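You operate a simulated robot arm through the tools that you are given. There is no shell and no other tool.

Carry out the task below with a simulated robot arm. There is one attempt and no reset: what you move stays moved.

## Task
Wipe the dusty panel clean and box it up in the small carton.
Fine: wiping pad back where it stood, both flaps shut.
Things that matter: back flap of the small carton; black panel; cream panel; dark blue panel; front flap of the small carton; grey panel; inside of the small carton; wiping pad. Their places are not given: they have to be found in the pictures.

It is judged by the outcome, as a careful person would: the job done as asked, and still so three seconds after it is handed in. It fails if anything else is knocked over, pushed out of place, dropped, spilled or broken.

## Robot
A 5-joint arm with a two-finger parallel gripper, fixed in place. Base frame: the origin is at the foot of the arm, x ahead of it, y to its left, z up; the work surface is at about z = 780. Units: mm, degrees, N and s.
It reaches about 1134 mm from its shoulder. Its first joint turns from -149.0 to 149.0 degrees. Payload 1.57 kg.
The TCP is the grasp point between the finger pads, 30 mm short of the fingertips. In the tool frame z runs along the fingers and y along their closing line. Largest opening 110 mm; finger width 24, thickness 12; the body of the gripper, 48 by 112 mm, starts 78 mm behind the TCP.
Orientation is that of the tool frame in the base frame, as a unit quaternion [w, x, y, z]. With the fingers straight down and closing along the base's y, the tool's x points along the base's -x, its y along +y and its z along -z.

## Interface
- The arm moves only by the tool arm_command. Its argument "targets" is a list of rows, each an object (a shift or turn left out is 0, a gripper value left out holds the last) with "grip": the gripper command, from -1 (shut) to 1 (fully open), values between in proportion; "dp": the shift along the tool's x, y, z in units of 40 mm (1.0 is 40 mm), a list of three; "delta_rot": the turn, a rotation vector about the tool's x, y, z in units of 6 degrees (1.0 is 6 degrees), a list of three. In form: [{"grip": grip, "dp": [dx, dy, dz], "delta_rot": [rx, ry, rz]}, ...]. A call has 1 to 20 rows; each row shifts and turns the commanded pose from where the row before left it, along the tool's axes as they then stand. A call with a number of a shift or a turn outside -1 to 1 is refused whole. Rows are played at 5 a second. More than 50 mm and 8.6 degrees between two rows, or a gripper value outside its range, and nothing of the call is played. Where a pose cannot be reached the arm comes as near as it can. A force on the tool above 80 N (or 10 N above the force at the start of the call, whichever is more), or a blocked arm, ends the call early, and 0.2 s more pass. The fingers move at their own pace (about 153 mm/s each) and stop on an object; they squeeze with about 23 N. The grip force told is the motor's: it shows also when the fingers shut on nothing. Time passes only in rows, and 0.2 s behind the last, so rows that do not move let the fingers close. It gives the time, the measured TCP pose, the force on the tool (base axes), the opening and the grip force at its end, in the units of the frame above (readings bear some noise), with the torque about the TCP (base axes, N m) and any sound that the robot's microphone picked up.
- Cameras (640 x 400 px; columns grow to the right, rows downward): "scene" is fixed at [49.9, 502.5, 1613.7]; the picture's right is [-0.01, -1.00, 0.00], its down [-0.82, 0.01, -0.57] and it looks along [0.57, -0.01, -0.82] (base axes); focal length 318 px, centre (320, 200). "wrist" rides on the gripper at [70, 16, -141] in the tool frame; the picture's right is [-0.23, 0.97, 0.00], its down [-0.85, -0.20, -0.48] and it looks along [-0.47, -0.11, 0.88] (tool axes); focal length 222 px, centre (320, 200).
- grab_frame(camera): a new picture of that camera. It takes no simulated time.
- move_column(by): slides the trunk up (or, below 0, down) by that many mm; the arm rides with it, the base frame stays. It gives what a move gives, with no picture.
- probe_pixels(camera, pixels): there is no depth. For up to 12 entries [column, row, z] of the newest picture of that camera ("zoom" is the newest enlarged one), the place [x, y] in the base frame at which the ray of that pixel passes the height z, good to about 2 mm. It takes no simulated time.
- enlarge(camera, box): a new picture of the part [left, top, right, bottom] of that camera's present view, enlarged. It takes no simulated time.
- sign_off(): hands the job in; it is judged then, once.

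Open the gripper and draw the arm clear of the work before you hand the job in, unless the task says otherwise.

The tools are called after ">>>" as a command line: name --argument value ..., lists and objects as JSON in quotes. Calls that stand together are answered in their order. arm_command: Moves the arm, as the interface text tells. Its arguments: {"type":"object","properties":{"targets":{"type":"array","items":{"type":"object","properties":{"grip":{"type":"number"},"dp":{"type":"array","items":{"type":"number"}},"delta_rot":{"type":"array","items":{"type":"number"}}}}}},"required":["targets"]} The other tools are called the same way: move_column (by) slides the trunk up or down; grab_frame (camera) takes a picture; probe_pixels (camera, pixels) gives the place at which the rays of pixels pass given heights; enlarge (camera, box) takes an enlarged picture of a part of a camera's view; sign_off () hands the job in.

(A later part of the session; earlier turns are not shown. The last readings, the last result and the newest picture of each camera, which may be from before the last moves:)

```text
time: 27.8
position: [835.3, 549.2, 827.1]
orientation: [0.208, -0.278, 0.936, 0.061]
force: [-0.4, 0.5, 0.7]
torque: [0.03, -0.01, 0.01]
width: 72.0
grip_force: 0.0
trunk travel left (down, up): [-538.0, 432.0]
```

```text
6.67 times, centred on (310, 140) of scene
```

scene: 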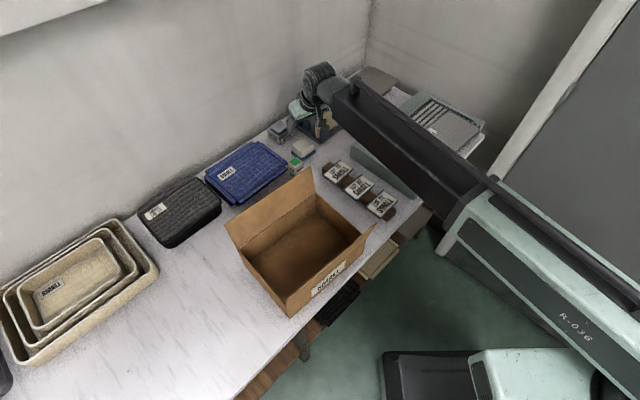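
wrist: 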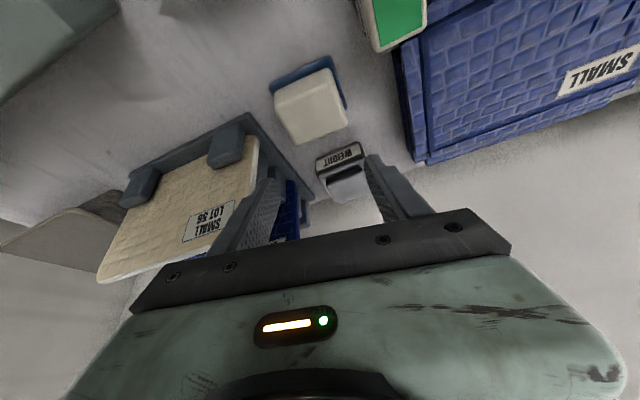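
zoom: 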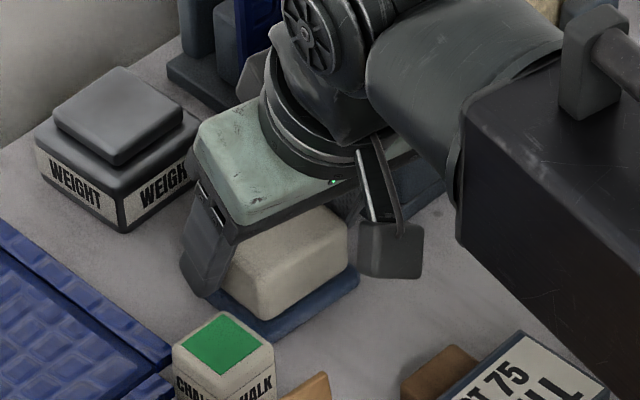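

The block's top face is centred between the fingers (pads at x≈225 and x≈425 in the zoom). I close the gripper.

>>> arm_command --targets '[{"grip": 0.1}, {"grip": 0.02}, {"grip": -1}, {"grip": -1}, {"grip": -1}]'

>>> enlarge --camera "wrist" --box '[200, 60, 440, 230]'

```text
time: 29.0
position: [836.3, 548.9, 828.1]
orientation: [0.208, -0.278, 0.936, 0.062]
force: [0.5, 0.6, 1.8]
torque: [0.01, -0.05, -0.02]
width: 61.2
grip_force: 22.8
trunk travel left (down, up): [-538.0, 432.0]
```

```text
2.35 times, centred on (320, 145) of wrist
```

zoom: 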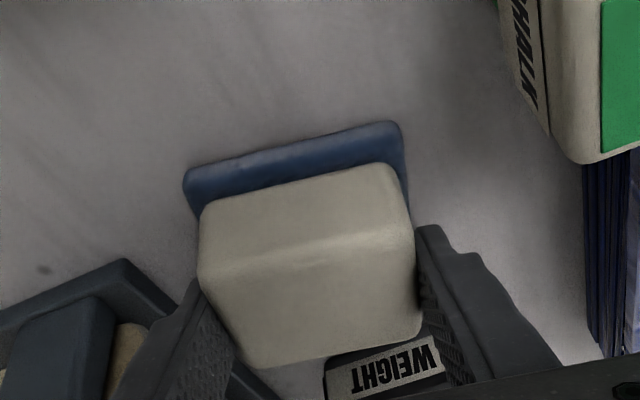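

Gripped at 61 mm width, and the blue base turned with the block, so it's one body. I lift 60 mm and check.

>>> move_column --by 60

>>> enlarge --camera "wrist" --box '[200, 60, 440, 230]'

>>> enlarge --camera "scene" --box '[270, 90, 350, 170]'

```text
time: 30.0
position: [835.2, 550.2, 886.8]
orientation: [0.207, -0.277, 0.936, 0.061]
force: [-0.2, -0.2, -0.7]
torque: [0.0, -0.02, -0.01]
width: 61.5
grip_force: 22.8
trunk travel left (down, up): [-598.0, 372.0]
```

```text
2.35 times, centred on (320, 145) of wrist
```

zoom: 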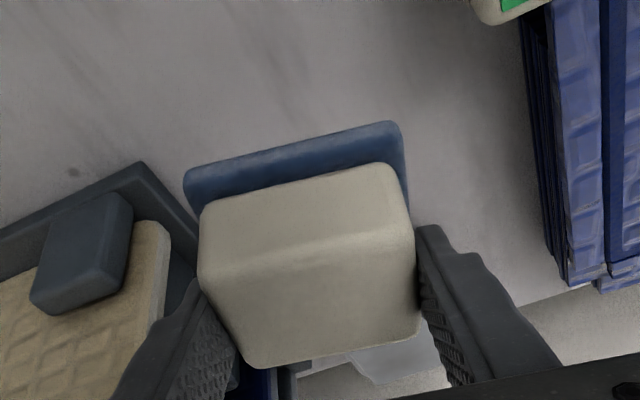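

```text
5.00 times, centred on (310, 130) of scene
```

zoom: 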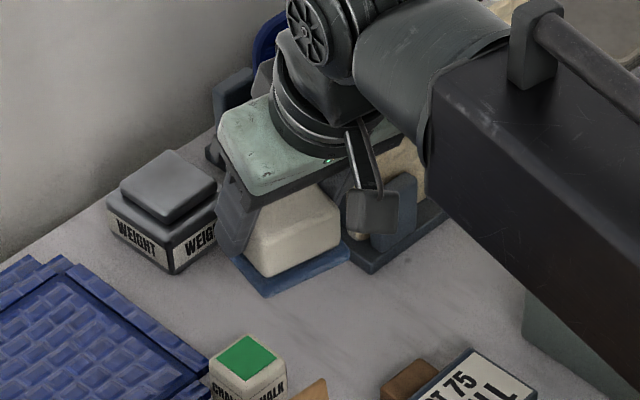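

The pad hangs level in the gripper (base bottom ≈48 mm below TCP). I raise 100 mm, retract to r≈858 and swing to the grey panel's azimuth (~3.3°).

>>> move_column --by 100

>>> arm_command --targets '[{"dp": [0.805, 0, -0.375]}, {"dp": [0.805, 0, -0.375]}, {"dp": [0.805, 0, -0.375]}, {"dp": [0.805, 0, -0.375]}, {"dp": [0.018, -0.927, -0.0085], "delta_rot": [0.176, 0, 0.3777]}, {"dp": [0.018, -0.927, -0.0085], "delta_rot": [0.176, 0, 0.3777]}, {"dp": [0.018, -0.927, -0.0085], "delta_rot": [0.176, 0, 0.3777]}, {"dp": [0.018, -0.927, -0.0085], "delta_rot": [0.176, 0, 0.3777]}, {"dp": [0.018, -0.927, -0.0085], "delta_rot": [0.176, 0, 0.3777]}, {"dp": [0.018, -0.927, -0.0085], "delta_rot": [0.176, 0, 0.3777]}, {"dp": [0.018, -0.927, -0.0085], "delta_rot": [0.176, 0, 0.3777]}, {"dp": [0.018, -0.927, -0.0085], "delta_rot": [0.176, 0, 0.3777]}, {"dp": [0.018, -0.927, -0.0085], "delta_rot": [0.176, 0, 0.3777]}, {"dp": [0.018, -0.927, -0.0085], "delta_rot": [0.176, 0, 0.3777]}, {"dp": [0.018, -0.927, -0.0085], "delta_rot": [0.176, 0, 0.3777]}, {"dp": [0.018, -0.927, -0.0085], "delta_rot": [0.176, 0, 0.3777]}, {}]'

>>> grab_frame --camera "wrist"

>>> grab_frame --camera "scene"

```text
time: 31.4
position: [835.1, 549.7, 986.1]
orientation: [0.207, -0.278, 0.936, 0.062]
force: [-0.4, 0.4, -1.4]
torque: [0.0, 0.01, -0.04]
width: 61.5
grip_force: 23.0
trunk travel left (down, up): [-698.0, 272.0]
```

```text
time: 35.0
position: [853.6, 54.5, 986.9]
orientation: [0.216, -0.025, 0.976, 0.005]
force: [-0.5, -0.3, -0.5]
torque: [0.03, 0.01, -0.01]
width: 61.2
grip_force: 23.1
trunk travel left (down, up): [-698.0, 272.0]
```

```text
taken
```

wrist: 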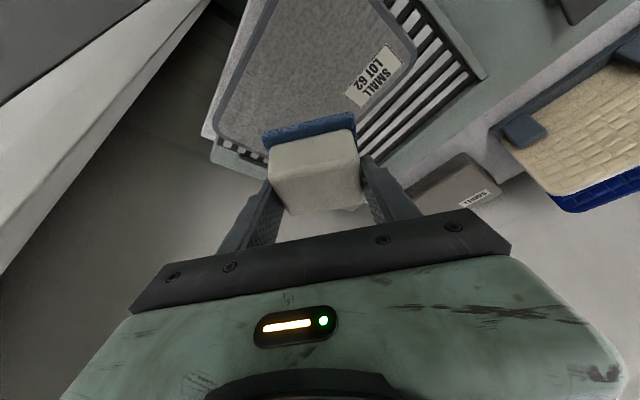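

```text
taken
```

scene: 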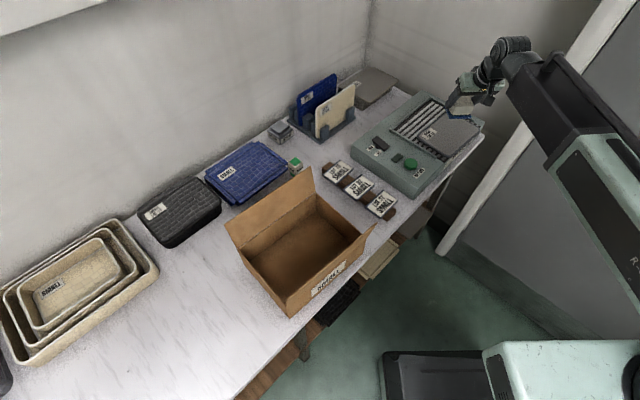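

The pad is above the grey panel. I enlarge the wrist view for the panel's corners to triangulate its height and inspect the dust.

>>> enlarge --camera "wrist" --box '[190, 0, 450, 160]'

>>> enlarge --camera "scene" --box '[400, 80, 500, 170]'

```text
2.46 times, centred on (320, 80) of wrist
```

zoom: 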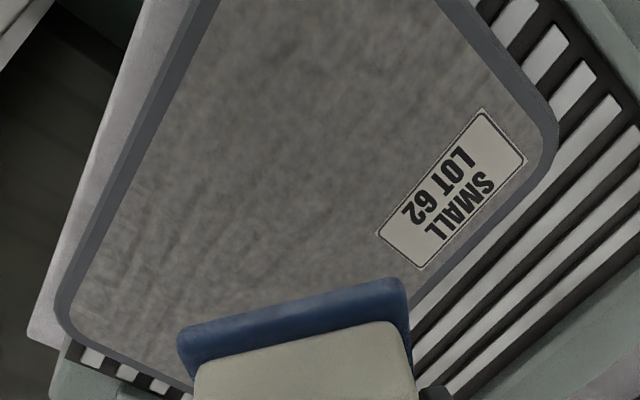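

```text
4.44 times, centred on (450, 125) of scene
```

zoom: 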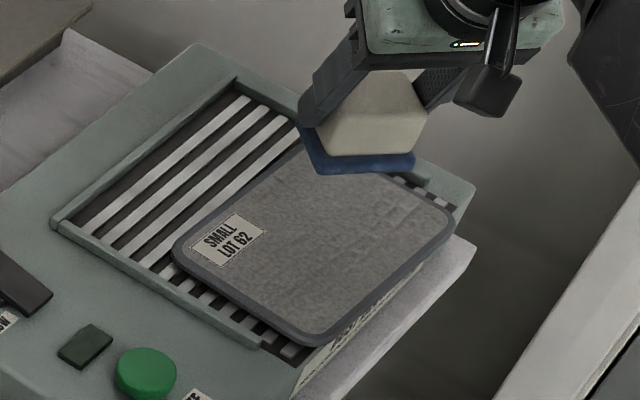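

The label's corners serve for triangulation: probing them in both views at two heights.

>>> probe_pixels --camera "zoom" --pixels '[[190, 250, 850], [238, 213, 850], [268, 230, 850], [220, 268, 850], [190, 250, 870], [238, 213, 870], [172, 250, 860], [318, 345, 860], [455, 225, 860]]'

>>> probe_pixels --camera "wrist" --pixels '[[403.3, 64.6, 850], [359.8, 108.5, 850], [342.4, 93, 850], [386.3, 42.6, 850], [403.3, 64.6, 870], [359.8, 108.5, 870], [342.4, 93, 870], [386.3, 42.6, 870]]'

```text
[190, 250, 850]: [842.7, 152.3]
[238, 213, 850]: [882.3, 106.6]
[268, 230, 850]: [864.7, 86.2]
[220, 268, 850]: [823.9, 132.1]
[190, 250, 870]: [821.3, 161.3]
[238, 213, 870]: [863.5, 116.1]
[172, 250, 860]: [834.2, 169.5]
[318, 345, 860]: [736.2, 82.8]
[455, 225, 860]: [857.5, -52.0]
```

```text
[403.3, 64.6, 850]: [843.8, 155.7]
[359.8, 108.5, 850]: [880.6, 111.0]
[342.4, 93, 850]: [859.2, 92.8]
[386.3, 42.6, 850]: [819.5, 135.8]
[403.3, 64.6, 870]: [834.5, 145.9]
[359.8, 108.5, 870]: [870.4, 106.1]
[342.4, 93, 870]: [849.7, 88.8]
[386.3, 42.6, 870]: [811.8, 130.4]
```

Panel top is z≈854 (triangulated), centre ≈(852,55), long axis along (0.67,-0.74). I lower the pad to just above the panel (contact expected at TCP z≈902).

>>> move_column --by -74

>>> enlarge --camera "scene" --box '[400, 80, 500, 170]'

>>> grab_frame --camera "wrist"

```text
time: 36.1
position: [851.8, 54.4, 913.1]
orientation: [0.217, -0.025, 0.976, 0.005]
force: [-0.5, 0.4, -1.9]
torque: [-0.01, 0.02, 0.0]
width: 61.1
grip_force: 22.9
trunk travel left (down, up): [-624.0, 346.0]
```

```text
4.44 times, centred on (450, 125) of scene
```

zoom: 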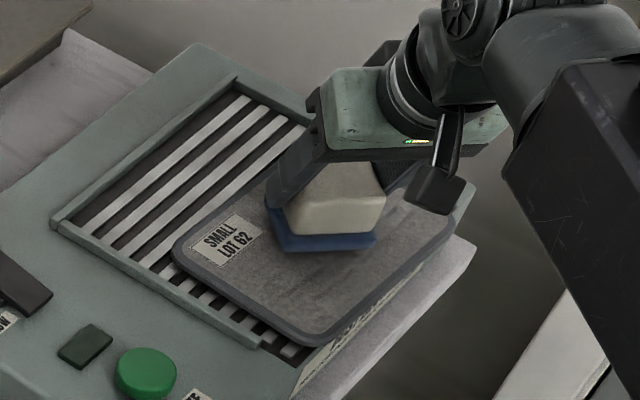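

```text
taken
```

wrist: 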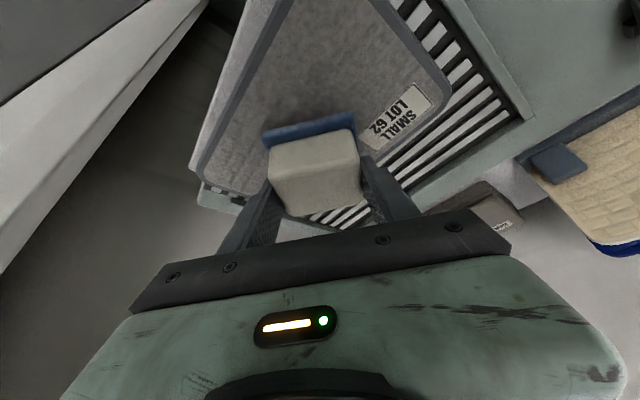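

The pad hovers ~10 mm over the panel's centre. I lower in small steps, watching the vertical force.

>>> move_column --by -7

>>> move_column --by -2

>>> move_column --by -1

```text
time: 36.6
position: [852.9, 54.5, 905.5]
orientation: [0.216, -0.025, 0.976, 0.005]
force: [0.2, -0.3, -2.2]
torque: [-0.05, 0.0, 0.01]
width: 61.4
grip_force: 22.3
trunk travel left (down, up): [-617.0, 353.0]
```

```text
time: 37.2
position: [852.5, 55.3, 903.8]
orientation: [0.217, -0.025, 0.976, 0.006]
force: [3.5, -0.1, 14.0]
torque: [-0.04, 0.11, -0.01]
width: 61.6
grip_force: 23.3
trunk travel left (down, up): [-615.0, 355.0]
```

```text
time: 37.7
position: [852.2, 55.3, 903.2]
orientation: [0.217, -0.024, 0.976, 0.004]
force: [3.8, 0.3, 16.3]
torque: [0.02, -0.1, 0.01]
width: 61.3
grip_force: 22.7
trunk travel left (down, up): [-614.0, 356.0]
```

Contact: about 16 N at TCP z≈903. I ease off 1 mm to lighten the press before wiping.

>>> move_column --by 1

```text
time: 38.2
position: [852.5, 54.5, 904.5]
orientation: [0.216, -0.024, 0.976, 0.005]
force: [1.0, 0.3, 5.2]
torque: [-0.02, -0.22, -0.01]
width: 61.4
grip_force: 23.3
trunk travel left (down, up): [-615.0, 355.0]
```

Steady 5 N contact. First wiping stroke: from centre along the long axis to +72 mm, then back to −72 mm, turning with azimuth to keep the pad flat.

>>> arm_command --targets '[{"dp": [-0.338, -0.471, 0.157], "delta_rot": [0.0875, 0, 0.1878]}, {"dp": [-0.349, -0.462, 0.163], "delta_rot": [0.0844, 0, 0.181]}, {"dp": [-0.356, -0.454, 0.166], "delta_rot": [0.0814, 0, 0.1745]}, {"dp": [0.365, 0.446, -0.17], "delta_rot": [-0.0814, 0, -0.1745]}, {"dp": [0.358, 0.454, -0.167], "delta_rot": [-0.0844, 0, -0.181]}, {"dp": [0.347, 0.463, -0.162], "delta_rot": [-0.0875, 0, -0.1878]}, {"dp": [0.338, 0.469, -0.157], "delta_rot": [-0.0903, 0, -0.1936]}, {"dp": [0.331, 0.479, -0.154], "delta_rot": [-0.0937, 0, -0.2009]}, {"dp": [0.317, 0.487, -0.148], "delta_rot": [-0.0968, 0, -0.2077]}, {}]'

>>> grab_frame --camera "wrist"

>>> enlarge --camera "scene" --box '[400, 80, 500, 170]'

```text
time: 40.4
position: [806.2, 110.1, 903.2]
orientation: [0.216, -0.059, 0.974, 0.013]
force: [-1.1, -0.5, 2.3]
torque: [0.03, -0.02, 0.01]
width: 61.5
grip_force: 22.9
trunk travel left (down, up): [-615.0, 355.0]
```

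```text
taken
```

wrist: 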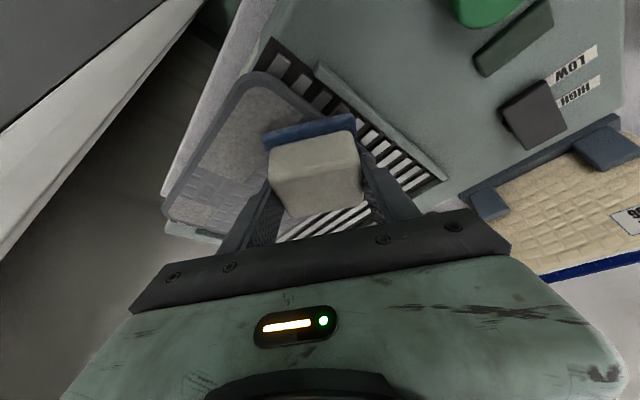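

```text
4.44 times, centred on (450, 125) of scene
```

zoom: 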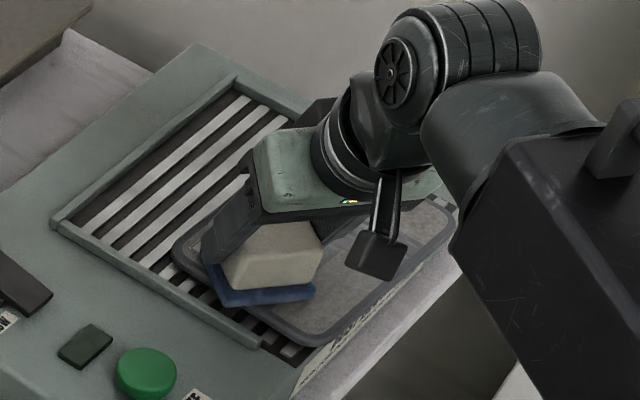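

The wiped strip shows clean bluish bricks at the left of the wrist view: the grey panel is indeed the dusty one. I zoom to see the cleaned swath's extent.

>>> enlarge --camera "wrist" --box '[150, 60, 300, 240]'

```text
2.22 times, centred on (225, 150) of wrist
```

zoom: 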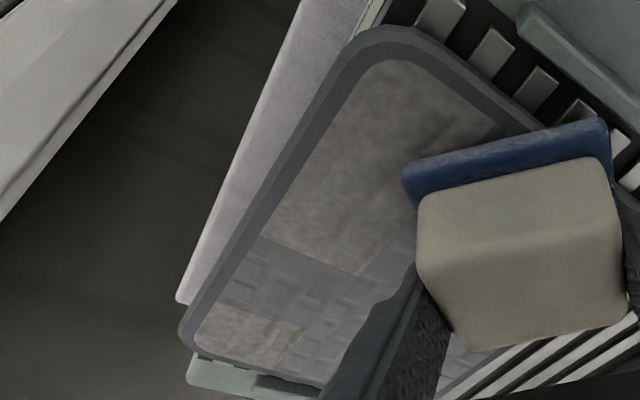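

The dust clears in patches under the pad. I press 1 mm more and run strokes along the front half (v=−54 and v=−27).

>>> move_column --by -1

>>> arm_command --targets '[{"dp": [0.504, -0.384, -0.235], "delta_rot": [0.0785, 0, 0.1684]}, {"dp": [0.4976, -0.392, -0.232], "delta_rot": [0.0825, 0, 0.1769]}, {"dp": [-0.326, -0.481, 0.152], "delta_rot": [0.0994, 0, 0.2131]}, {"dp": [-0.34, -0.472, 0.158], "delta_rot": [0.0956, 0, 0.2051]}, {"dp": [-0.344, -0.461, 0.161], "delta_rot": [0.0916, 0, 0.1964]}, {"dp": [-0.356, -0.4545, 0.166], "delta_rot": [0.0886, 0, 0.19]}, {"dp": [-0.365, -0.446, 0.17], "delta_rot": [0.0852, 0, 0.1828]}, {"dp": [-0.374, -0.437, 0.174], "delta_rot": [0.082, 0, 0.1758]}, {"dp": [-0.435, 0.472, 0.203], "delta_rot": [-0.0866, 0, -0.1856]}, {"dp": [0.372, 0.4375, -0.173], "delta_rot": [-0.0817, 0, -0.1752]}, {"dp": [0.367, 0.446, -0.171], "delta_rot": [-0.0849, 0, -0.182]}, {"dp": [0.356, 0.452, -0.166], "delta_rot": [-0.0875, 0, -0.1878]}, {"dp": [0.344, 0.4625, -0.161], "delta_rot": [-0.0913, 0, -0.1958]}, {"dp": [0.338, 0.471, -0.157], "delta_rot": [-0.0947, 0, -0.2032]}, {"dp": [0.3285, 0.48, -0.153], "delta_rot": [-0.0982, 0, -0.2106]}, {}]'

>>> enlarge --camera "wrist" --box '[130, 40, 370, 240]'

>>> enlarge --camera "scene" --box '[400, 80, 500, 170]'

```text
time: 40.9
position: [807.0, 110.1, 902.9]
orientation: [0.216, -0.059, 0.974, 0.013]
force: [0.4, 0.6, 12.3]
torque: [-0.04, -0.08, 0.0]
width: 61.3
grip_force: 23.2
trunk travel left (down, up): [-614.0, 356.0]
```

```text
time: 44.3
position: [785.9, 91.7, 902.9]
orientation: [0.216, -0.049, 0.975, 0.011]
force: [0.7, -3.1, 11.8]
torque: [-0.06, -0.25, -0.09]
width: 61.4
grip_force: 22.8
trunk travel left (down, up): [-614.0, 356.0]
```

```text
2.00 times, centred on (250, 140) of wrist
```

zoom: 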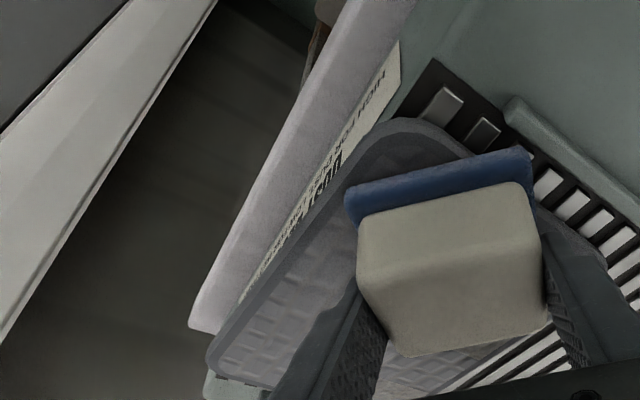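

```text
4.44 times, centred on (450, 125) of scene
```

zoom: 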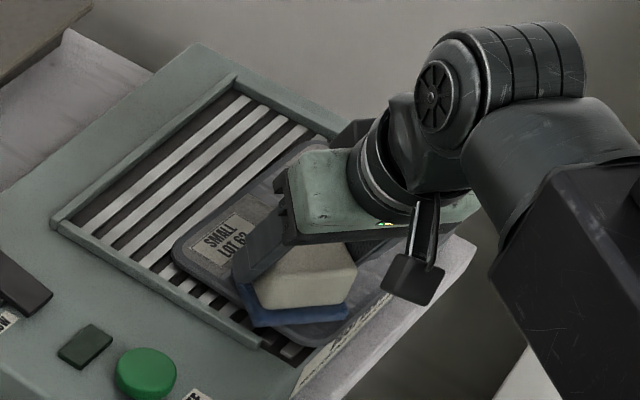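

The front half is clean bluish brick now and the panel has not shifted. I wipe the back half the same way (v=+27 and v=+54 strokes).

>>> arm_command --targets '[{"dp": [-0.497, 0.3945, 0.232], "delta_rot": [-0.0785, 0, -0.1684]}, {"dp": [-0.505, 0.3815, 0.2356], "delta_rot": [-0.0739, 0, -0.1584]}, {"dp": [-0.301, -0.501, 0.1405], "delta_rot": [0.0955, 0, 0.2048]}, {"dp": [-0.313, -0.494, 0.146], "delta_rot": [0.0926, 0, 0.1986]}, {"dp": [-0.3195, -0.4825, 0.149], "delta_rot": [0.089, 0, 0.1909]}, {"dp": [-0.331, -0.477, 0.154], "delta_rot": [0.0866, 0, 0.1856]}, {"dp": [-0.34, -0.4695, 0.1585], "delta_rot": [0.0837, 0, 0.1796]}, {"dp": [-0.347, -0.462, 0.162], "delta_rot": [0.081, 0, 0.1737]}, {"dp": [-0.462, 0.4415, 0.2155], "delta_rot": [-0.0757, 0, -0.1624]}, {"dp": [0.349, 0.461, -0.163], "delta_rot": [-0.0804, 0, -0.1723]}, {"dp": [0.342, 0.469, -0.1595], "delta_rot": [-0.0831, 0, -0.1782]}, {"dp": [0.331, 0.474, -0.154], "delta_rot": [-0.0853, 0, -0.1829]}, {"dp": [0.322, 0.484, -0.15], "delta_rot": [-0.0885, 0, -0.1897]}, {"dp": [0.31, 0.4915, -0.145], "delta_rot": [-0.0913, 0, -0.1958]}, {"dp": [0.304, 0.5, -0.1416], "delta_rot": [-0.0942, 0, -0.2021]}, {}]'

>>> enlarge --camera "wrist" --box '[130, 40, 370, 240]'

>>> enlarge --camera "scene" --box '[400, 80, 500, 170]'

```text
time: 47.7
position: [847.4, 147.1, 902.9]
orientation: [0.215, -0.076, 0.973, 0.016]
force: [0.2, -1.6, 6.7]
torque: [-0.24, 0.02, -0.02]
width: 61.3
grip_force: 23.1
trunk travel left (down, up): [-614.0, 356.0]
```

```text
2.00 times, centred on (250, 140) of wrist
```

zoom: 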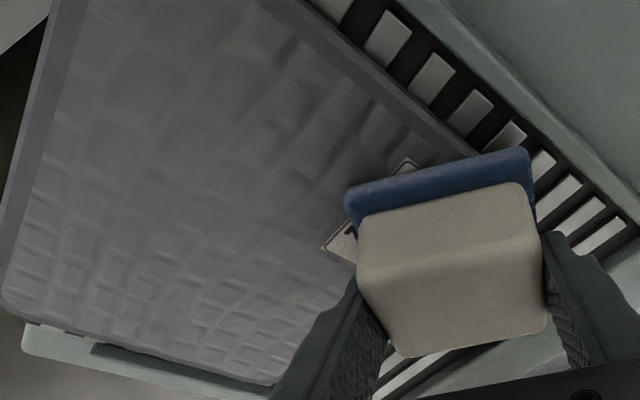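

```text
4.44 times, centred on (450, 125) of scene
```

zoom: 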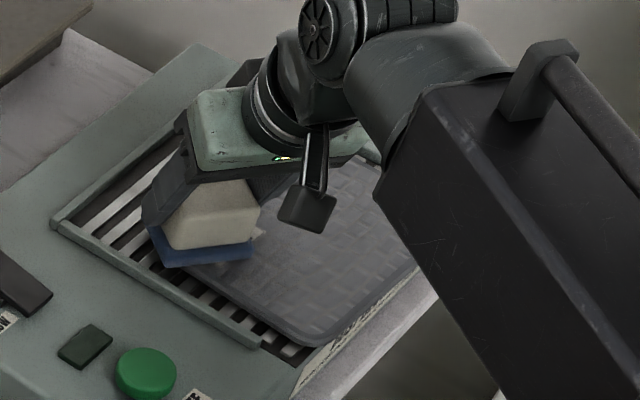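

The panel looks clean blue-grey brick throughout. I lift the pad 85 mm and inspect the whole surface, including under the pad's last position.

>>> move_column --by 85

>>> grab_frame --camera "wrist"

>>> enlarge --camera "wrist" --box '[120, 0, 400, 170]'

>>> enlarge --camera "scene" --box '[400, 80, 500, 170]'

```text
time: 48.9
position: [848.7, 146.2, 988.3]
orientation: [0.216, -0.075, 0.973, 0.017]
force: [-0.9, 0.6, -1.0]
torque: [0.03, -0.03, 0.02]
width: 61.4
grip_force: 23.0
trunk travel left (down, up): [-699.0, 271.0]
```

```text
taken
```

wrist: 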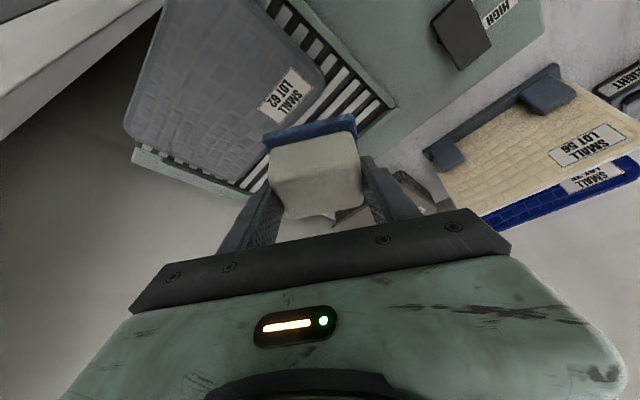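

```text
2.29 times, centred on (260, 85) of wrist
```

zoom: 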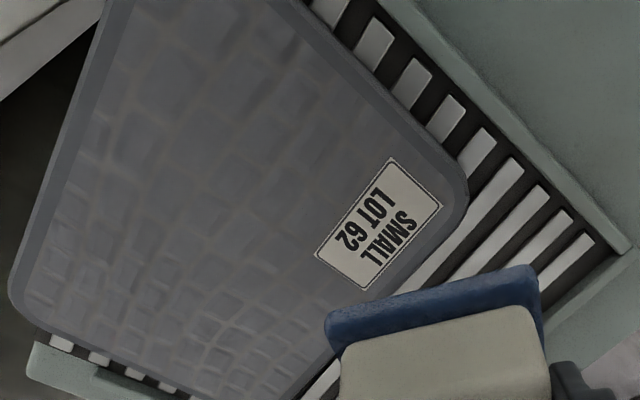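

```text
4.44 times, centred on (450, 125) of scene
```

zoom: 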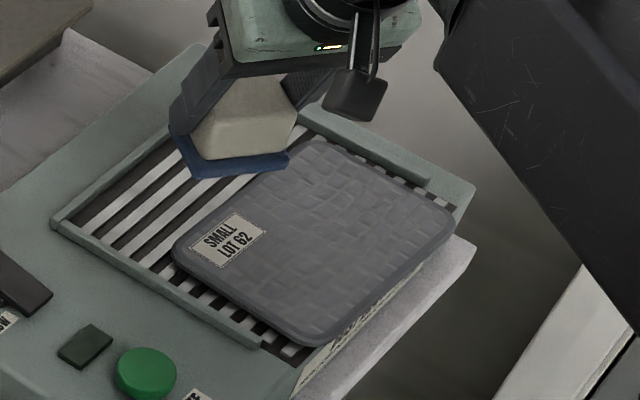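

Panel is clean all over. I swing the pad back to its place: azimuth 33.4°, then outward to r≈1000, staying at z≈988.

>>> arm_command --targets '[{"dp": [0.0165, 0.886, -0.0077], "delta_rot": [-0.1662, 0, -0.3565]}, {"dp": [0.0165, 0.886, -0.0077], "delta_rot": [-0.1662, 0, -0.3565]}, {"dp": [0.0165, 0.886, -0.0077], "delta_rot": [-0.1662, 0, -0.3565]}, {"dp": [0.0165, 0.886, -0.0077], "delta_rot": [-0.1662, 0, -0.3565]}, {"dp": [0.0165, 0.886, -0.0077], "delta_rot": [-0.1662, 0, -0.3565]}, {"dp": [0.0165, 0.886, -0.0077], "delta_rot": [-0.1662, 0, -0.3565]}, {"dp": [0.0165, 0.886, -0.0077], "delta_rot": [-0.1662, 0, -0.3565]}, {"dp": [0.0165, 0.886, -0.0077], "delta_rot": [-0.1662, 0, -0.3565]}, {"dp": [0.0165, 0.886, -0.0077], "delta_rot": [-0.1662, 0, -0.3565]}, {"dp": [0.0165, 0.886, -0.0077], "delta_rot": [-0.1662, 0, -0.3565]}, {"dp": [-0.788, 0, 0.3675]}, {"dp": [-0.788, 0, 0.3675]}, {"dp": [-0.788, 0, 0.3675]}, {"dp": [-0.788, 0, 0.3675]}, {}]'

>>> grab_frame --camera "wrist"

```text
time: 52.1
position: [841.1, 551.3, 988.1]
orientation: [0.208, -0.273, 0.937, 0.061]
force: [-0.1, -0.3, -1.2]
torque: [-0.02, 0.01, 0.0]
width: 61.4
grip_force: 23.0
trunk travel left (down, up): [-699.0, 271.0]
```

```text
taken
```

wrist: 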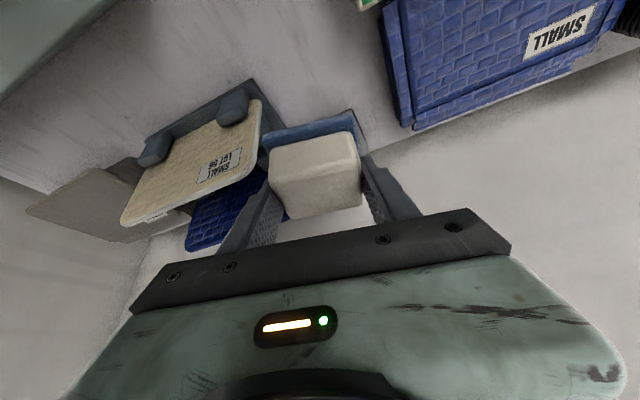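

Pad is above its spot. I probe the rack base's near corner (252,80) and edge (300,150) to be sure the fingers clear it when I turn the pad back by ~10° and release.

>>> enlarge --camera "wrist" --box '[200, 60, 400, 180]'

>>> probe_pixels --camera "wrist" --pixels '[[252, 80, 785], [265, 115, 785], [252, 80, 795], [265, 115, 795], [236, 92, 830]]'

```text
3.20 times, centred on (300, 120) of wrist
```

zoom: 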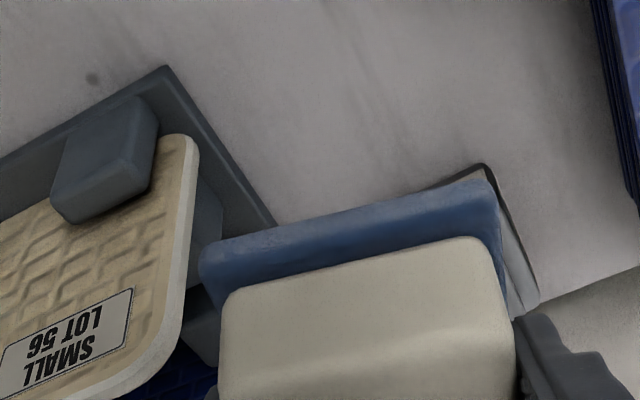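

```text
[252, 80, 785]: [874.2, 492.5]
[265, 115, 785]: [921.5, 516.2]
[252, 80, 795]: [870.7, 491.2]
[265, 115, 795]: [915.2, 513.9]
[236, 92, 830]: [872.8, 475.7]
```

Fingers clear the rack base by ~27 mm. I correct the position by a few mm, spin the pad back 10°, and descend to just above the table.

>>> arm_command --targets '[{"dp": [0.127, 0.13, -0.059]}, {"delta_rot": [0, 0, -0.84]}, {"delta_rot": [0, 0, -0.84]}, {}]'

>>> move_column --by -148

>>> enlarge --camera "scene" --box '[270, 110, 350, 170]'

>>> enlarge --camera "wrist" --box '[200, 60, 440, 230]'

```text
time: 53.1
position: [834.3, 551.3, 986.9]
orientation: [0.213, -0.355, 0.909, 0.042]
force: [-0.1, 0.8, -1.6]
torque: [-0.01, 0.0, 0.0]
width: 61.6
grip_force: 23.0
trunk travel left (down, up): [-699.0, 271.0]
```

```text
time: 54.8
position: [833.3, 551.4, 840.0]
orientation: [0.212, -0.354, 0.91, 0.043]
force: [0.4, 0.4, -0.5]
torque: [0.02, 0.01, 0.01]
width: 61.3
grip_force: 22.9
trunk travel left (down, up): [-551.0, 419.0]
```

```text
6.67 times, centred on (310, 140) of scene
```

zoom: 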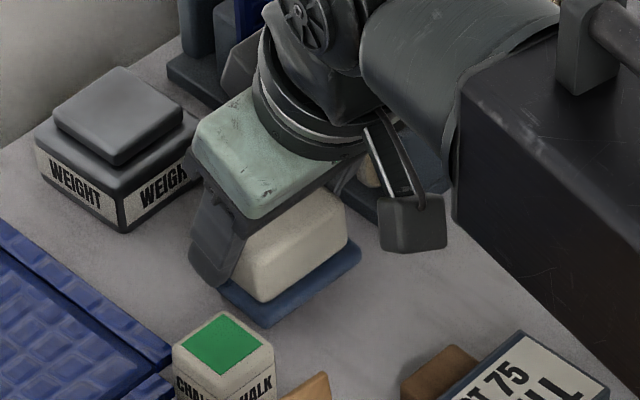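

```text
2.35 times, centred on (320, 145) of wrist
```

zoom: 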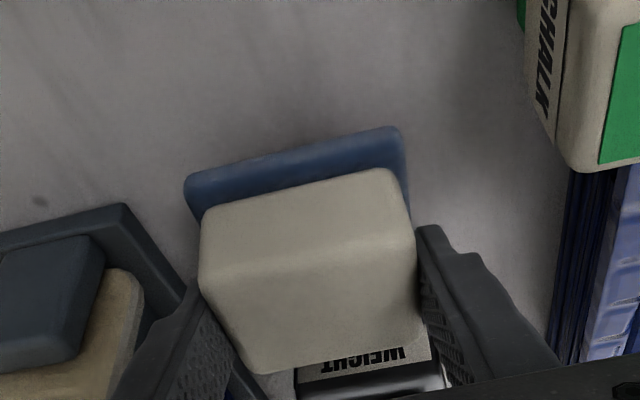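

Pad's base corner is about 12 mm above its original spot (scene corner 302,159). I lower in small steps until it touches.

>>> move_column --by -8

>>> move_column --by -2

>>> move_column --by -1

```text
time: 55.4
position: [834.3, 550.5, 832.1]
orientation: [0.212, -0.355, 0.91, 0.042]
force: [-0.2, -0.2, -0.6]
torque: [0.01, -0.05, 0.0]
width: 61.6
grip_force: 22.7
trunk travel left (down, up): [-543.0, 427.0]
```

```text
time: 55.9
position: [833.0, 551.9, 829.5]
orientation: [0.212, -0.355, 0.91, 0.043]
force: [0.6, 1.0, -1.0]
torque: [-0.03, 0.03, 0.01]
width: 61.5
grip_force: 22.6
trunk travel left (down, up): [-541.0, 429.0]
```

```text
time: 56.4
position: [833.8, 551.6, 829.0]
orientation: [0.212, -0.355, 0.91, 0.042]
force: [-0.2, 0.8, -1.3]
torque: [-0.01, -0.01, 0.0]
width: 61.7
grip_force: 23.2
trunk travel left (down, up): [-540.0, 430.0]
```

No contact yet (force −1.3 N is the pad's weight); continue down by 2 mm steps.

>>> move_column --by -2

>>> move_column --by -1.5

```text
time: 57.0
position: [834.8, 549.9, 827.4]
orientation: [0.213, -0.354, 0.909, 0.043]
force: [1.9, 1.2, 8.5]
torque: [0.42, -0.06, -0.1]
width: 61.4
grip_force: 22.6
trunk travel left (down, up): [-538.0, 432.0]
```

```text
time: 57.5
position: [832.9, 550.7, 826.5]
orientation: [0.215, -0.354, 0.909, 0.043]
force: [4.2, 0.6, 14.7]
torque: [0.49, 0.09, -0.11]
width: 61.7
grip_force: 22.6
trunk travel left (down, up): [-536.0, 434.0]
```

Touching the table (≈15 N). I ease 1 mm up and open the fingers to release it.

>>> move_column --by 1

>>> arm_command --targets '[{"grip": 0.14}, {"grip": 0.2}, {"grip": 0.34}, {}, {}]'

>>> enlarge --camera "wrist" --box '[200, 60, 440, 230]'

>>> enlarge --camera "scene" --box '[260, 115, 340, 175]'

```text
time: 58.0
position: [833.9, 551.0, 827.7]
orientation: [0.212, -0.355, 0.909, 0.043]
force: [1.4, -1.5, 6.8]
torque: [0.35, -0.1, -0.06]
width: 61.7
grip_force: 23.2
trunk travel left (down, up): [-537.0, 433.0]
```

```text
time: 59.2
position: [834.0, 551.5, 826.5]
orientation: [0.213, -0.355, 0.909, 0.043]
force: [0.6, -1.3, 5.3]
torque: [0.1, 0.09, 0.04]
width: 71.8
grip_force: 0.1
trunk travel left (down, up): [-537.0, 433.0]
```

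```text
2.35 times, centred on (320, 145) of wrist
```

zoom: 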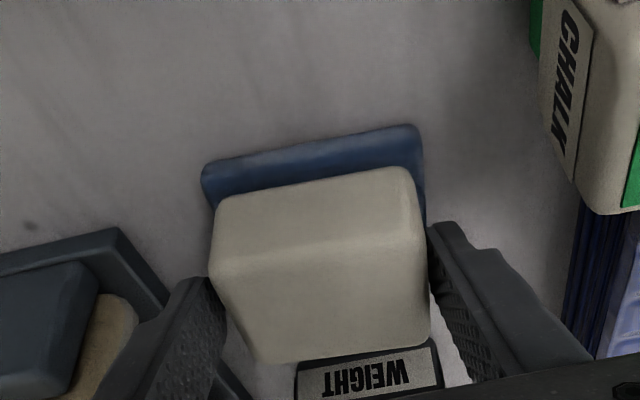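

```text
6.67 times, centred on (300, 145) of scene
```

zoom: 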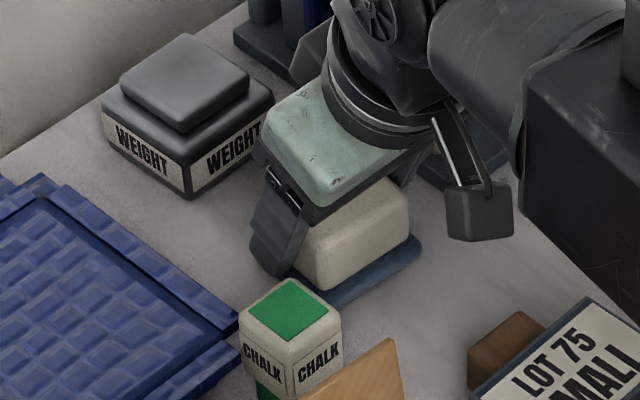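

Released; a residual ~5 N suggests a fingertip rests on the pad's base. I raise straight up slowly.

>>> move_column --by 4

>>> arm_command --targets '[{"grip": 0.42}, {}]'

>>> move_column --by 30

>>> enlarge --camera "wrist" --box '[200, 60, 440, 230]'

>>> enlarge --camera "scene" --box '[260, 115, 340, 175]'

```text
time: 59.7
position: [833.6, 551.1, 830.5]
orientation: [0.212, -0.355, 0.91, 0.042]
force: [-0.6, -0.4, 0.0]
torque: [-0.02, 0.0, 0.02]
width: 73.6
grip_force: 0.0
trunk travel left (down, up): [-541.0, 429.0]
```

```text
time: 60.3
position: [833.8, 552.2, 829.9]
orientation: [0.212, -0.355, 0.91, 0.043]
force: [0.2, -1.0, -1.1]
torque: [0.01, 0.02, 0.02]
width: 78.0
grip_force: 0.1
trunk travel left (down, up): [-541.0, 429.0]
```

```text
time: 61.0
position: [834.7, 551.2, 860.3]
orientation: [0.212, -0.354, 0.91, 0.043]
force: [0.2, 0.7, 0.0]
torque: [-0.01, 0.02, 0.02]
width: 77.9
grip_force: 0.0
trunk travel left (down, up): [-571.0, 399.0]
```

```text
2.35 times, centred on (320, 145) of wrist
```

zoom: 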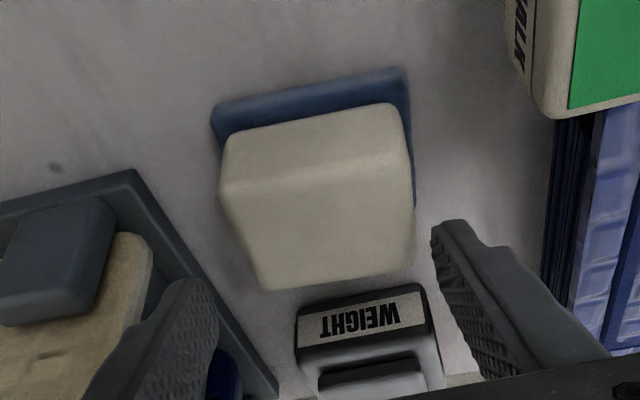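

```text
6.67 times, centred on (300, 145) of scene
```

zoom: 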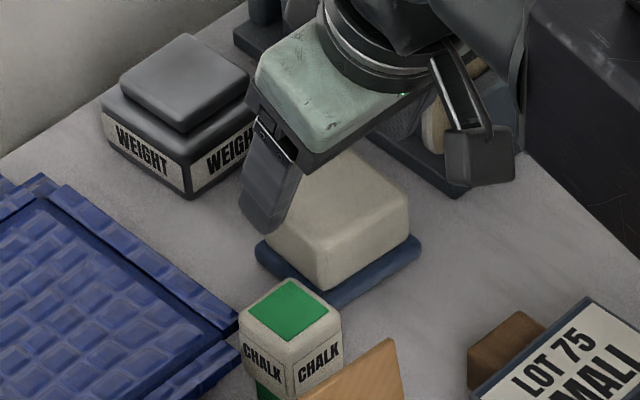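

The pad stands where it was (scene corners within ~2 mm). Next I raise the column, spin back to neutral and retract.

>>> move_column --by 140

>>> arm_command --targets '[{"delta_rot": [0, 0, 0.84]}, {"delta_rot": [0, 0, 0.84]}, {"dp": [0.85, 0, -0.396]}, {"dp": [0.85, 0, -0.396]}, {"dp": [0.85, 0, -0.396]}, {"dp": [0.85, 0, -0.396]}, {"dp": [0.85, 0, -0.396]}, {"dp": [0.85, 0, -0.396]}, {}]'

>>> enlarge --camera "scene" --box '[260, 115, 340, 175]'

```text
time: 62.7
position: [832.8, 552.2, 1000.1]
orientation: [0.212, -0.355, 0.91, 0.043]
force: [0.5, -0.5, -0.1]
torque: [0.01, 0.0, -0.01]
width: 78.1
grip_force: 0.1
trunk travel left (down, up): [-711.0, 259.0]
```

```text
time: 64.7
position: [644.9, 430.6, 1001.3]
orientation: [0.208, -0.273, 0.937, 0.06]
force: [1.4, -0.6, 0.4]
torque: [0.02, -0.02, 0.0]
width: 78.2
grip_force: 0.0
trunk travel left (down, up): [-711.0, 259.0]
```

```text
6.67 times, centred on (300, 145) of scene
```

zoom: 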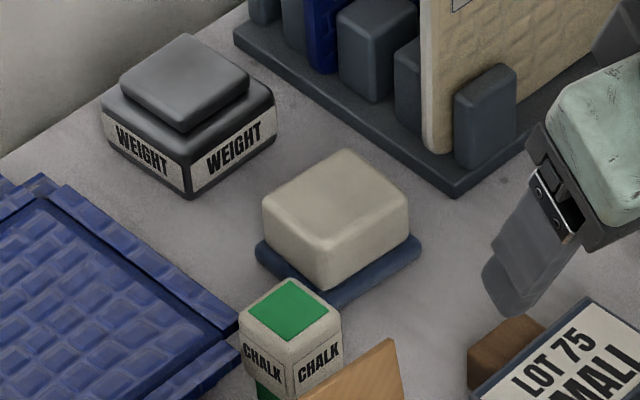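

Pad is within ~2–3 mm of its original place. Now I swing toward the machine's front (azimuth ≈1°) to view the panel's front edge.

>>> arm_command --targets '[{"dp": [0.0167, -0.845, -0.0078], "delta_rot": [0.176, 0, 0.3777]}, {"dp": [0.0167, -0.845, -0.0078], "delta_rot": [0.176, 0, 0.3777]}, {"dp": [0.0167, -0.845, -0.0078], "delta_rot": [0.176, 0, 0.3777]}, {"dp": [0.0167, -0.845, -0.0078], "delta_rot": [0.176, 0, 0.3777]}, {"dp": [0.0167, -0.845, -0.0078], "delta_rot": [0.176, 0, 0.3777]}, {"dp": [0.0167, -0.845, -0.0078], "delta_rot": [0.176, 0, 0.3777]}, {"dp": [0.0167, -0.845, -0.0078], "delta_rot": [0.176, 0, 0.3777]}, {"dp": [0.0167, -0.845, -0.0078], "delta_rot": [0.176, 0, 0.3777]}, {"dp": [0.0167, -0.845, -0.0078], "delta_rot": [0.176, 0, 0.3777]}, {"dp": [0.0167, -0.845, -0.0078], "delta_rot": [0.176, 0, 0.3777]}, {"dp": [0.0167, -0.845, -0.0078], "delta_rot": [0.176, 0, 0.3777]}, {"dp": [0.0167, -0.845, -0.0078], "delta_rot": [0.176, 0, 0.3777]}, {"dp": [0.0167, -0.845, -0.0078], "delta_rot": [0.176, 0, 0.3777]}, {"dp": [0.9, 0, -0.42]}, {"dp": [0.9, 0, -0.42]}, {"dp": [0.9, 0, -0.42]}, {}]'

>>> grab_frame --camera "wrist"

>>> grab_frame --camera "scene"

```text
time: 68.3
position: [673.8, 14.6, 999.8]
orientation: [0.217, 0.001, 0.976, 0.0]
force: [0.4, -0.1, -0.3]
torque: [-0.01, 0.0, 0.0]
width: 78.1
grip_force: 0.0
out of reach, approached as far as the arm can: row 16
trunk travel left (down, up): [-711.0, 259.0]
```

```text
taken
```

wrist: 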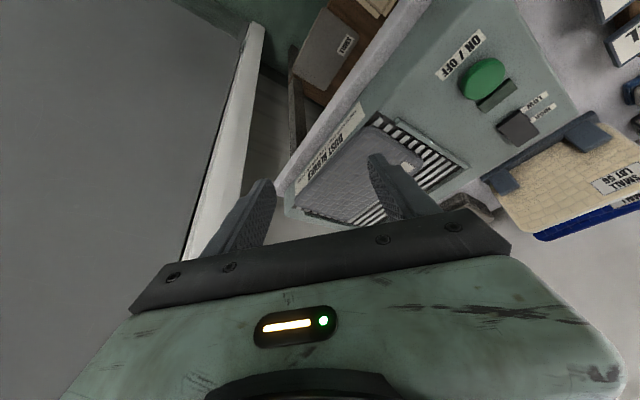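

```text
taken
```

scene: 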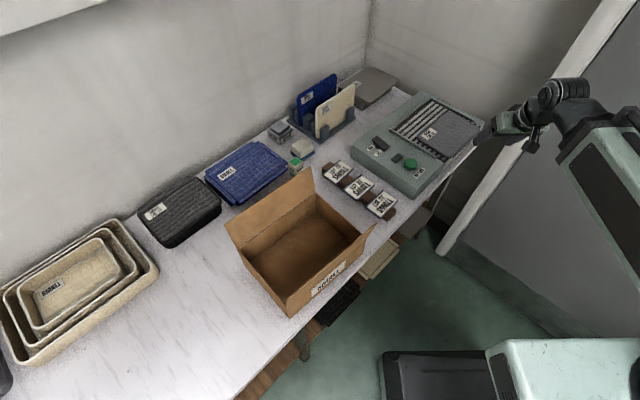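

The arm's minimum radius matters: tool-horizontal TCP can't come nearer than ~805 mm. I zoom on the panel's front edge and the text on the machine's front.

>>> enlarge --camera "wrist" --box '[260, 90, 440, 230]'

>>> enlarge --camera "scene" --box '[400, 90, 500, 200]'

```text
2.86 times, centred on (350, 160) of wrist
```

zoom: 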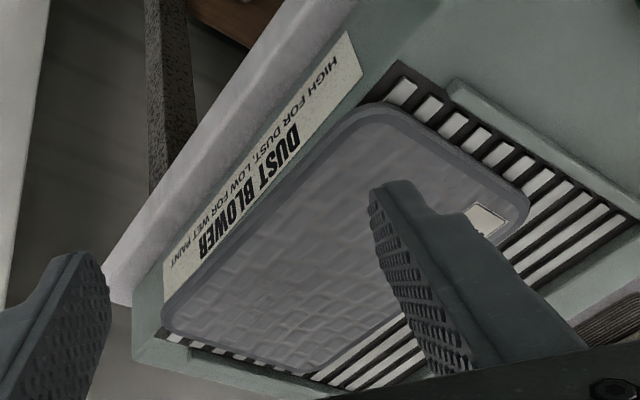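

```text
3.64 times, centred on (450, 145) of scene
```

zoom: 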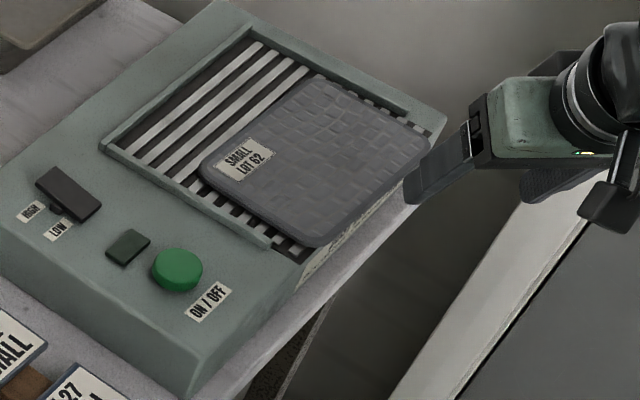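

It's a dust blower with front label; the panel's front edge seems to overhang it slightly. I tilt to 60° (camera then looks horizontally) and lower to see the overhang edge-on.

>>> arm_command --targets '[{"dp": [-0.5, 0, 0.2], "delta_rot": [0, -0.85, 0]}, {"dp": [-0.5, 0, 0.2], "delta_rot": [0, -0.85, 0]}, {"dp": [-0.4, 0, 0.2], "delta_rot": [0, -0.85, 0]}, {"dp": [-0.3, 0, 0.3], "delta_rot": [0, -0.85, 0]}, {"dp": [-0.3, 0, 0.3], "delta_rot": [0, -0.85, 0]}, {"delta_rot": [0, -0.85, 0]}, {"delta_rot": [0, -0.73, 0]}, {}]'

>>> grab_frame --camera "wrist"

```text
time: 70.1
position: [779.8, 14.8, 1096.8]
orientation: [0.499, 0.001, 0.866, 0.001]
force: [1.1, -0.2, -0.3]
torque: [-0.01, -0.01, -0.03]
width: 77.8
grip_force: 0.1
out of reach, approached as far as the arm can: row 1, 2, 3, 4, 5, 6, 7
trunk travel left (down, up): [-711.0, 259.0]
```

```text
taken
```

wrist: 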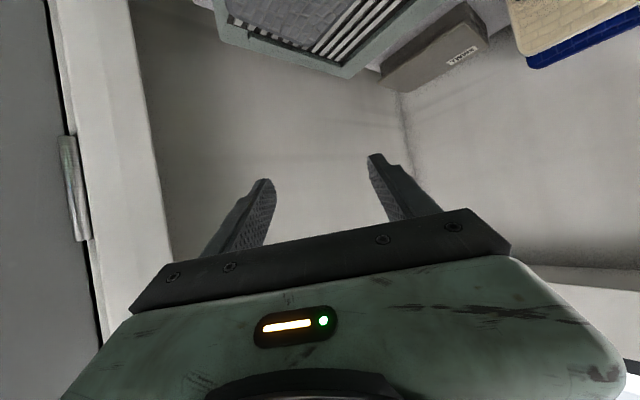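

The horizontal view works (image is upside down). I lower the column 165 mm to look at the panel edge from just above.

>>> move_column --by -165

>>> grab_frame --camera "wrist"

>>> enlarge --camera "wrist" --box '[150, 0, 470, 200]'

```text
time: 72.0
position: [779.9, 14.9, 932.2]
orientation: [0.5, 0.001, 0.866, -0.001]
force: [1.4, 0.4, -0.2]
torque: [-0.03, 0.04, -0.02]
width: 78.2
grip_force: 0.0
trunk travel left (down, up): [-546.0, 424.0]
```

```text
taken
```

wrist: 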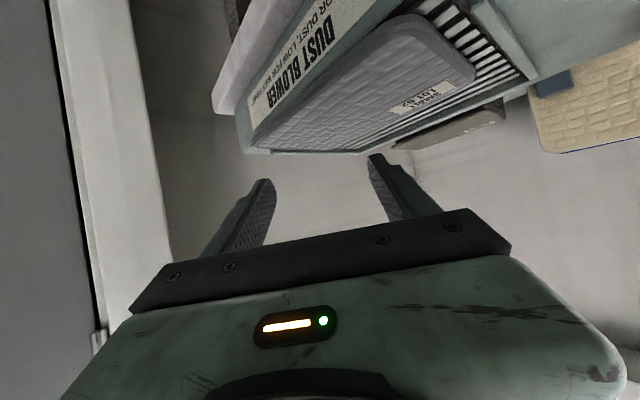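

```text
2.00 times, centred on (310, 100) of wrist
```

zoom: 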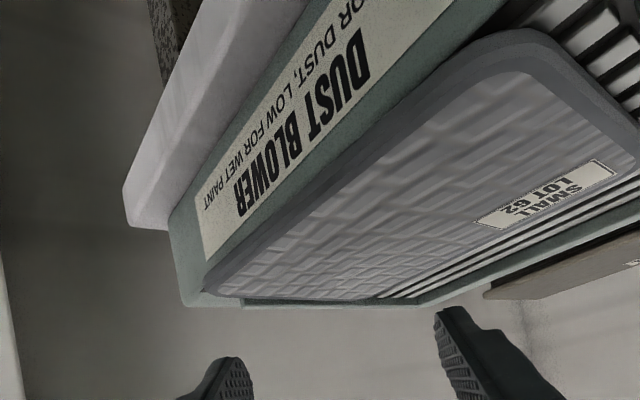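

I look closer at the panel's near corner in both views to judge the overhang beyond the machine's front edge.

>>> enlarge --camera "scene" --box '[415, 140, 465, 175]'

>>> enlarge --camera "wrist" --box '[330, 0, 450, 70]'

>>> enlarge --camera "wrist" --box '[220, 80, 320, 170]'

```text
11.43 times, centred on (440, 158) of scene
```

zoom: 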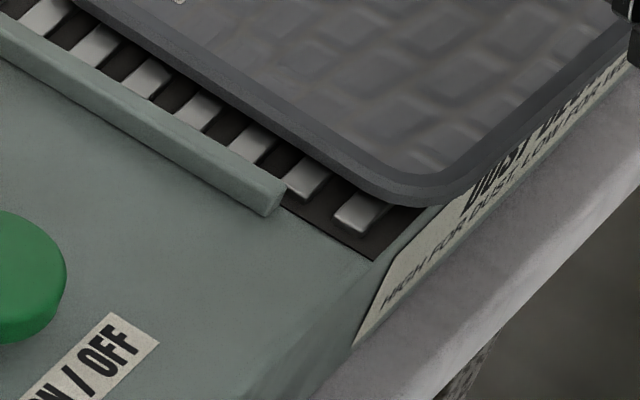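

```text
5.33 times, centred on (390, 35) of wrist
```

zoom: 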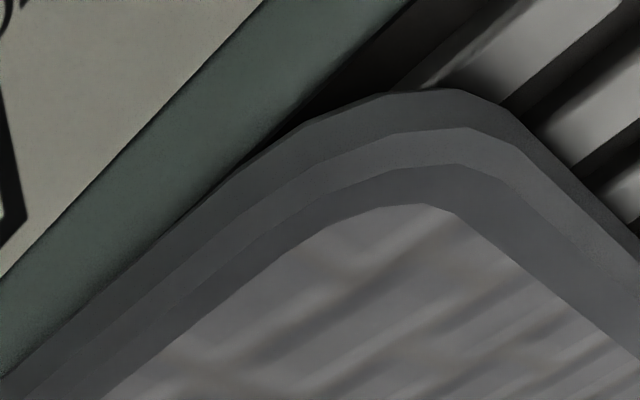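

```text
4.44 times, centred on (270, 125) of wrist
```

zoom: 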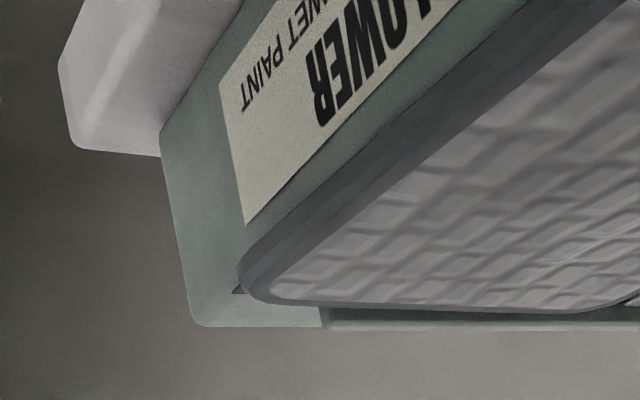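

I probe points along the machine's front top edge and the panel's lower contour to compare their depth (v) numerically.

>>> probe_pixels --camera "wrist" --pixels '[[405, 0, 842], [397, 7, 842], [330, 69.7, 844], [345, 55, 844], [250, 153, 844], [245, 153, 842], [252, 142, 844], [290, 107, 844], [262, 155, 854]]'

>>> probe_pixels --camera "scene" --pixels '[[444.5, 163, 842], [449.5, 158.4, 844], [460, 150, 844], [470, 141, 844], [468, 143.2, 842]]'

```text
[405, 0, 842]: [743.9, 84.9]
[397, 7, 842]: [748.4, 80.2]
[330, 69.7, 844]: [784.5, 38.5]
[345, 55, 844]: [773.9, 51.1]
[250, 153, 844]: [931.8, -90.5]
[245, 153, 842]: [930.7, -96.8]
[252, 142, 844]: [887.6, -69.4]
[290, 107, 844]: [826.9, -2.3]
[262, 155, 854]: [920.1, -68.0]
```

```text
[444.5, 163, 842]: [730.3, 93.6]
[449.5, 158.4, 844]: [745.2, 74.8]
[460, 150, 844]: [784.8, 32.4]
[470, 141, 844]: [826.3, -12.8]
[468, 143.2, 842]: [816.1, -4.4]
```

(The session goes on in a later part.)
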